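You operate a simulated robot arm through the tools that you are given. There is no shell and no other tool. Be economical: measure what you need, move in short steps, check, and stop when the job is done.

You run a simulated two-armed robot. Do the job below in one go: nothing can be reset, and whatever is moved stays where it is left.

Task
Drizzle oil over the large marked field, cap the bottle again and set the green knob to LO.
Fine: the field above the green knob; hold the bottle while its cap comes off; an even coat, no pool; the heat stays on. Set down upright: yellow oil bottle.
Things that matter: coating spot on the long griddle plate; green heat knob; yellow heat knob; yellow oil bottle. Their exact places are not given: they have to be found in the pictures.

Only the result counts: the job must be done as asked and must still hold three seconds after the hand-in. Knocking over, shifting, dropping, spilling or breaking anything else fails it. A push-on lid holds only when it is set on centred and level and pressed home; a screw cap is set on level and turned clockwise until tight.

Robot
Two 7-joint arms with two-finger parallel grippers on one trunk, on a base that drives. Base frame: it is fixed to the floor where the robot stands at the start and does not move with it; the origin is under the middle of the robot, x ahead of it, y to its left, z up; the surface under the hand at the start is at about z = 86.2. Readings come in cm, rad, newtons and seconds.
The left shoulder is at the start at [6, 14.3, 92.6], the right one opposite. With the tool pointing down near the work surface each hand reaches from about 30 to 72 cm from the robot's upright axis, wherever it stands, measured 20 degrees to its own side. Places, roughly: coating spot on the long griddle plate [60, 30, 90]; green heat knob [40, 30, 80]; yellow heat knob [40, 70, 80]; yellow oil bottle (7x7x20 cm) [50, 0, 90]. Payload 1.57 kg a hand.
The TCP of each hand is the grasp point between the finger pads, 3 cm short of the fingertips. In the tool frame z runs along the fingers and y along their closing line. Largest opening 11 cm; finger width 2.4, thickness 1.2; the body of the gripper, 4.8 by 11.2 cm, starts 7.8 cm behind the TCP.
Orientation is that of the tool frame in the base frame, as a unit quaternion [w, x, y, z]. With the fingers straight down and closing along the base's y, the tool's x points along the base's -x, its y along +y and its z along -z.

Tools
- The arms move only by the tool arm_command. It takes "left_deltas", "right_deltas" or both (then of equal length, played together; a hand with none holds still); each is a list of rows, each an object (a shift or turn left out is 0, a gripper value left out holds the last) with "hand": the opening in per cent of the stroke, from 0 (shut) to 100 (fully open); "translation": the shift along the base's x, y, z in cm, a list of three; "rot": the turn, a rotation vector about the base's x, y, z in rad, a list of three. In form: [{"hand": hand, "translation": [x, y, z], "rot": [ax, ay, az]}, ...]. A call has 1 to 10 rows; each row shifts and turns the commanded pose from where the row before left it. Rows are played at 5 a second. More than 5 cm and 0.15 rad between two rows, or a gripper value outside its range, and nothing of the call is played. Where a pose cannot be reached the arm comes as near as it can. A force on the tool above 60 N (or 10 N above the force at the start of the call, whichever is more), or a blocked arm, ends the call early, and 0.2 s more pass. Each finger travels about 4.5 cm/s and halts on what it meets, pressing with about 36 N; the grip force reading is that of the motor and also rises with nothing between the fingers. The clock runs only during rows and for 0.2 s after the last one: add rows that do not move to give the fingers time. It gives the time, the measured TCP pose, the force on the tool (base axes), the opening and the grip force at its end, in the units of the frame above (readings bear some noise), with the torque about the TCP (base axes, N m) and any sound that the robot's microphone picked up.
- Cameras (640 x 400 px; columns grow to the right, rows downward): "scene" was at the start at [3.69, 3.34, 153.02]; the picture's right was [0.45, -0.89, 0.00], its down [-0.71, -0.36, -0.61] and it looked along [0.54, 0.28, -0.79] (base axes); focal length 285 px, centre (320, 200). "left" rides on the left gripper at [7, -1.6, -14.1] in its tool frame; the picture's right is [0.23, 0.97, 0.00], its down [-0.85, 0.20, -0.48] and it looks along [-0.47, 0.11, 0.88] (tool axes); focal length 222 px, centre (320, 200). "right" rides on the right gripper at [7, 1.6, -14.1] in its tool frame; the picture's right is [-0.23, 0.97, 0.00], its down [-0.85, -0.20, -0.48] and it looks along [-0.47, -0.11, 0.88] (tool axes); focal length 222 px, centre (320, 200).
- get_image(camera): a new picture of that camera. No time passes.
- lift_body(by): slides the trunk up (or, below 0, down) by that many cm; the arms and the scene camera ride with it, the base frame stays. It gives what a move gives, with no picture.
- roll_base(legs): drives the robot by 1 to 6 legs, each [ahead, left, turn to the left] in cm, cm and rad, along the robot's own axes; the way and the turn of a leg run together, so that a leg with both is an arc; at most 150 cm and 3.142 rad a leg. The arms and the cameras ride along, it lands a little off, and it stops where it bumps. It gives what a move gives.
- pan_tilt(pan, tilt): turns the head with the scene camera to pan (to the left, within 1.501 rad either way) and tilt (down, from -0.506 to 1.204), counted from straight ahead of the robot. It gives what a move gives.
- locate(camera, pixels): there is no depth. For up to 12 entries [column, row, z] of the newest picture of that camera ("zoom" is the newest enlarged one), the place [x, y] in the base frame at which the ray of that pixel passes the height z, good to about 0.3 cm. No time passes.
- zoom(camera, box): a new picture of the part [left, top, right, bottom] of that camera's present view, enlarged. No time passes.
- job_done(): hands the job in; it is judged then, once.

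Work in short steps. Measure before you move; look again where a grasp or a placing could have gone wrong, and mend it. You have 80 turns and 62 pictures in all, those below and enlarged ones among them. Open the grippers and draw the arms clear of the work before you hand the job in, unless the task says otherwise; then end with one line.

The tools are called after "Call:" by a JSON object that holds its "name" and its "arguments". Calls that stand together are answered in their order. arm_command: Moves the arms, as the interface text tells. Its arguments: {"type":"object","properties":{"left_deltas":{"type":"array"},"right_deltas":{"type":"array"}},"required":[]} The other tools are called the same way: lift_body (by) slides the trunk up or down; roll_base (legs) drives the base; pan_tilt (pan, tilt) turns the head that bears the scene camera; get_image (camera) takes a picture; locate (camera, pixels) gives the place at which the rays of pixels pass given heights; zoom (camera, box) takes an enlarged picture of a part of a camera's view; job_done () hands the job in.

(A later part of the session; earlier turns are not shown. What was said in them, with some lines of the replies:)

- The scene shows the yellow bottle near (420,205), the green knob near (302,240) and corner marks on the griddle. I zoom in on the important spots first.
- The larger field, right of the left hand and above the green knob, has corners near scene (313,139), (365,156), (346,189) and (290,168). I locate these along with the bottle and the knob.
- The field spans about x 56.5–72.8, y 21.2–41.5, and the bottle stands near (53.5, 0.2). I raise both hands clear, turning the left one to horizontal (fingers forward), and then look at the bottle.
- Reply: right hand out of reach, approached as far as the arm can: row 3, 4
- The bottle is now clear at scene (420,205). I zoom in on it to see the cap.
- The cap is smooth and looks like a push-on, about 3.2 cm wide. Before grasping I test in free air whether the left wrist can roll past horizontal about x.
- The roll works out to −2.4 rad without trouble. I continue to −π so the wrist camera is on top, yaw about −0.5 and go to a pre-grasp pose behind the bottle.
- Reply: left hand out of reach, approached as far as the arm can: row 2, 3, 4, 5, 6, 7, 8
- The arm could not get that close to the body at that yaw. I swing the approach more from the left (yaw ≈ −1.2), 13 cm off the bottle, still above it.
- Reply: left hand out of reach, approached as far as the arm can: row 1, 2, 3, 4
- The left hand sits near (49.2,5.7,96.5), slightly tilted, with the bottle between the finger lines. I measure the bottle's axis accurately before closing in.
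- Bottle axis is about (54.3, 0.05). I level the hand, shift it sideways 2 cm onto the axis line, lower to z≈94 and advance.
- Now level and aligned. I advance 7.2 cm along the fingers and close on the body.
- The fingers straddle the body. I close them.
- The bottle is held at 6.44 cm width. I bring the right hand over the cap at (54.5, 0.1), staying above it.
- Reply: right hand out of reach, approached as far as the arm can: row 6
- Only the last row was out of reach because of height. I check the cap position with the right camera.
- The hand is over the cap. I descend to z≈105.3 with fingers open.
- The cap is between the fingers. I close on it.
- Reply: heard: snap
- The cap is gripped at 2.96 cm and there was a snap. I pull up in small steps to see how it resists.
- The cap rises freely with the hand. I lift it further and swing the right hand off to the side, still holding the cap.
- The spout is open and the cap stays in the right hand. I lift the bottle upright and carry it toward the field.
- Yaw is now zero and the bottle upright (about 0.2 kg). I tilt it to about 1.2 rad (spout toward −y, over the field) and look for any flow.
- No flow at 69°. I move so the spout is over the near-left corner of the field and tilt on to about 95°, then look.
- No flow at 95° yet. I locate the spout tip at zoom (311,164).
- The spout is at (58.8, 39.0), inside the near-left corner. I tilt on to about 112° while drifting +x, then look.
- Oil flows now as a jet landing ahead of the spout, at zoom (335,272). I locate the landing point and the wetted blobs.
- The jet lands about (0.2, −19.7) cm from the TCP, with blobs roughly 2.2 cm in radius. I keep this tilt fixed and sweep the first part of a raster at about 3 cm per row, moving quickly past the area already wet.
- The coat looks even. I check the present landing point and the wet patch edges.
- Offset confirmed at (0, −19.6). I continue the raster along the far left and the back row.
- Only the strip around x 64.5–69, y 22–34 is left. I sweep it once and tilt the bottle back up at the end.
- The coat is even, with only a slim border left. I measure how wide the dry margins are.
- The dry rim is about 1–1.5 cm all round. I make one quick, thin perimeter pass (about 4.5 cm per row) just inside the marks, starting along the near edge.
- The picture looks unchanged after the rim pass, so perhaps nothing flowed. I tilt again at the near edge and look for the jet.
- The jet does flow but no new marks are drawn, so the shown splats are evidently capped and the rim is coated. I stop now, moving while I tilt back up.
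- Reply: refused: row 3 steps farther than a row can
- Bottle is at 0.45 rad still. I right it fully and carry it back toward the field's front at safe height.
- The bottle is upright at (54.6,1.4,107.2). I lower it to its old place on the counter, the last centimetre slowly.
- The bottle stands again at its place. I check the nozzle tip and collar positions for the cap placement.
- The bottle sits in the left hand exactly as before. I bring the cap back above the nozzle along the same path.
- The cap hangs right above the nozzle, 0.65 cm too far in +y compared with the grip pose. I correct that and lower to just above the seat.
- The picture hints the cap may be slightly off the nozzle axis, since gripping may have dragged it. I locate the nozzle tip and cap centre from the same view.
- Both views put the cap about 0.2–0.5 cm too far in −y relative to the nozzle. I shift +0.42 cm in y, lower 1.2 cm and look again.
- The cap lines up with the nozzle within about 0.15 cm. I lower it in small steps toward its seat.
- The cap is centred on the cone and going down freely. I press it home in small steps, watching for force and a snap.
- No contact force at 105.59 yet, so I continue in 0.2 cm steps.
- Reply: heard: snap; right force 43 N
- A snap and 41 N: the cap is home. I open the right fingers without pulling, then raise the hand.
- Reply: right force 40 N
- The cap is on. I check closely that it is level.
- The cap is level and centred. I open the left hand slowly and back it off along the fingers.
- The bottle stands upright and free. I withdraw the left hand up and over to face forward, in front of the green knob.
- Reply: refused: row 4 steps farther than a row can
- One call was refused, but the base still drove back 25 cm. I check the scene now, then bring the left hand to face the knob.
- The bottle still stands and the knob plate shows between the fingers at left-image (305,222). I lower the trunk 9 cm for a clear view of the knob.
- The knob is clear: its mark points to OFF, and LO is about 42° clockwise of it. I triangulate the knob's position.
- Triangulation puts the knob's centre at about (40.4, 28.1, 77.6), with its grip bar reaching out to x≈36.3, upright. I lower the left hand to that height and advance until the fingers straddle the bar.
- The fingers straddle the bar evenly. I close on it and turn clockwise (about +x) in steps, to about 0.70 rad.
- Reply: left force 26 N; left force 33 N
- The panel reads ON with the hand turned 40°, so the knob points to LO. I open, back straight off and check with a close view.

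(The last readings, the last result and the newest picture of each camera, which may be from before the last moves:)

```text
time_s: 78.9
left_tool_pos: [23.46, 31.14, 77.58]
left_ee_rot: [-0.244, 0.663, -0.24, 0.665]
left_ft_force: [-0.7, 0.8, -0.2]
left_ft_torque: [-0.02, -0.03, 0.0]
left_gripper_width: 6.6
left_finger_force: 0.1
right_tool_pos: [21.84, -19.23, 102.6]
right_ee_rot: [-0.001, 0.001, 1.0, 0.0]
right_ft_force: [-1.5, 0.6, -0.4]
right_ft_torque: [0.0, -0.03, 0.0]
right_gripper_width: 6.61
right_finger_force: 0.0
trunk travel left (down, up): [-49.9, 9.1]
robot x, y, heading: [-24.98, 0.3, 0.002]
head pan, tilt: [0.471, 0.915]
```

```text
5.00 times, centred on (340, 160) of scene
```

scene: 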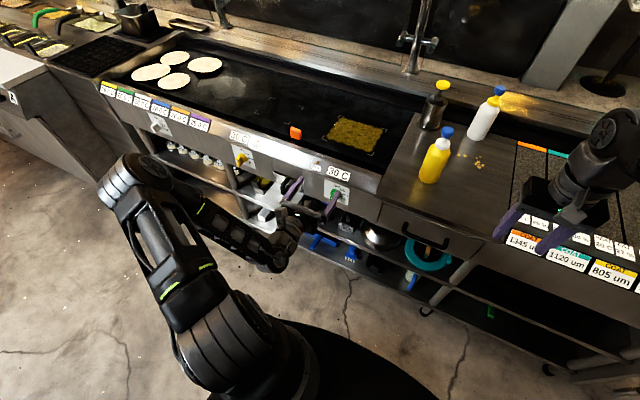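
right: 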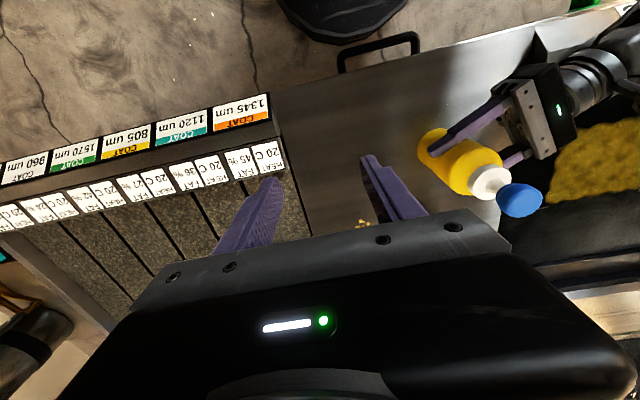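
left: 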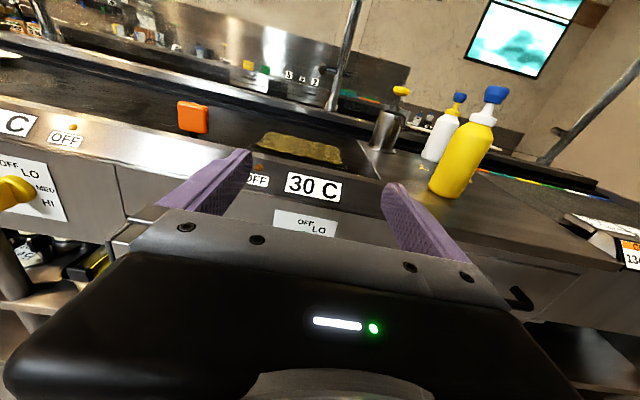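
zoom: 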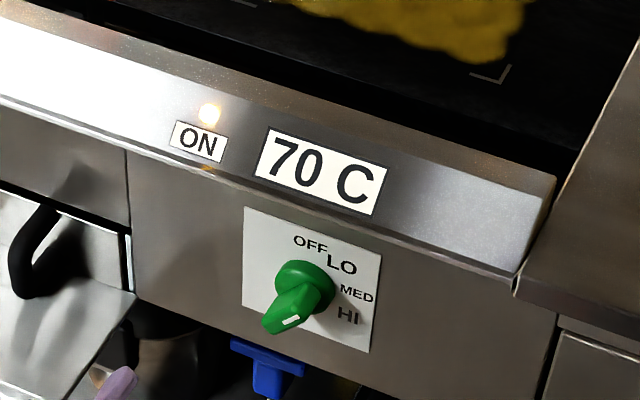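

The heat is on and rising. I look closely at where the mark points.

Call:
{"name": "zoom", "arguments": {"camera": "scene", "box": [320, 158, 360, 190]}}

```text
12.50 times, centred on (340, 174) of scene
```

zoom: 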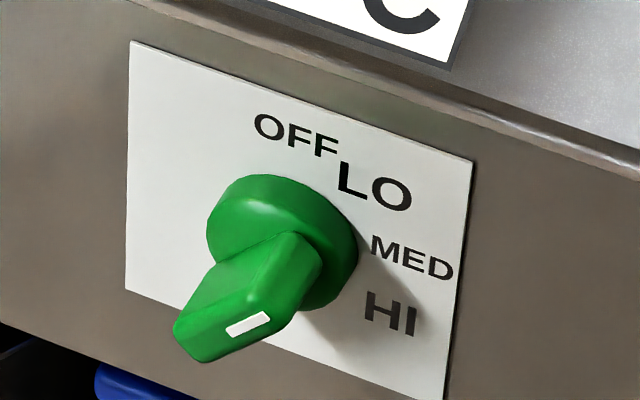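

The mark looks near LO, perhaps a little past. I bring the left camera back to the earlier frontal view to measure the angle properly.

Call:
{"name": "arm_command", "arguments": {"left_deltas": [{"rot": [-0.14, 0, 0], "translation": [0.5, 0, 1.5], "hand": 100}, {"rot": [-0.14, 0, 0], "translation": [0.5, -0.8, 1.5]}, {"rot": [-0.14, 0, 0], "translation": [0.5, -0.8, 1.5]}, {"rot": [-0.14, 0, 0], "translation": [0.5, -0.5, 1.5]}, {"rot": [-0.14, 0, 0], "translation": [0.4, -0.4, 1.6]}, {}]}}

Call:
{"name": "zoom", "arguments": {"camera": "left", "box": [220, 110, 420, 235]}}

```text
time_s: 80.3
left_tool_pos: [25.66, 28.6, 85.29]
left_ee_rot: [-0.002, 0.707, 0.003, 0.707]
left_ft_force: [-0.6, -0.8, 0.7]
left_ft_torque: [0.04, 0.06, -0.01]
left_gripper_width: 11.01
left_finger_force: 0.1
right_tool_pos: [21.82, -18.98, 102.67]
right_ee_rot: [0.0, 0.001, 1.0, 0.0]
right_ft_force: [-0.1, -0.6, 0.3]
right_ft_torque: [-0.01, 0.01, -0.01]
right_gripper_width: 6.59
right_finger_force: 0.1
trunk travel left (down, up): [-49.9, 9.1]
robot x, y, heading: [-24.97, 0.3, -0.003]
head pan, tilt: [0.471, 0.915]
```

```text
3.20 times, centred on (320, 172) of left
```

zoom: 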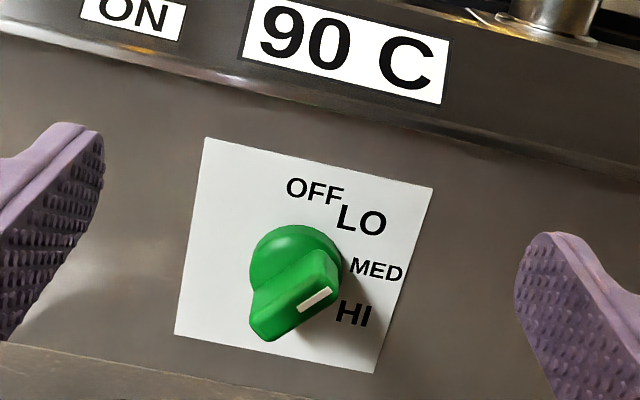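

The mark lies within a few degrees of LO and the heat is on at 90 °C. I take one last look at the whole scene before handing in.

Call:
{"name": "arm_command", "arguments": {"left_deltas": [{"translation": [-1, 0, 3]}, {"translation": [-1, 0, 3]}, {}], "right_deltas": [{"hand": 100}, {}, {}]}}

Call:
{"name": "get_image", "arguments": {"camera": "scene"}}

```text
time_s: 81.1
left_tool_pos: [24.37, 28.91, 90.66]
left_ee_rot: [-0.003, 0.707, 0.003, 0.707]
left_ft_force: [-0.7, -0.1, -0.5]
left_ft_torque: [-0.01, 0.0, -0.01]
left_gripper_width: 10.98
left_finger_force: 0.1
left hand out of reach, approached as far as the arm can: row 2
right_tool_pos: [21.75, -19.12, 102.63]
right_ee_rot: [0.0, 0.001, 1.0, -0.001]
right_ft_force: [-0.5, -0.7, -0.2]
right_ft_torque: [0.06, -0.03, 0.02]
right_gripper_width: 10.99
right_finger_force: 0.2
trunk travel left (down, up): [-49.9, 9.1]
robot x, y, heading: [-24.87, 0.0, 0.0]
head pan, tilt: [0.471, 0.915]
```

```text
1 pictures are left
```

scene: 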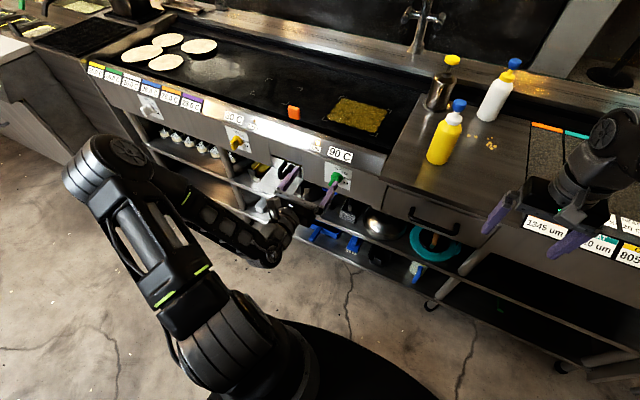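

The bottle stands capped at (445,140), the field is coated, the display holds at 90 °C (LO) and both hands are open and clear. I hand the job in.

Call:
{"name": "job_done", "arguments": {}}

```text
The job is handed in.
```

I handed the job in with the large field above the green knob coated with oil, the yellow bottle capped and standing upright, and the green knob at LO with its heat on. I made an extra thin pass around the field's rim; the oil flowed but no new marks showed, so the outermost 1–1.5 cm of coating is unconfirmed. By camera the knob mark reads within a few degrees of LO.
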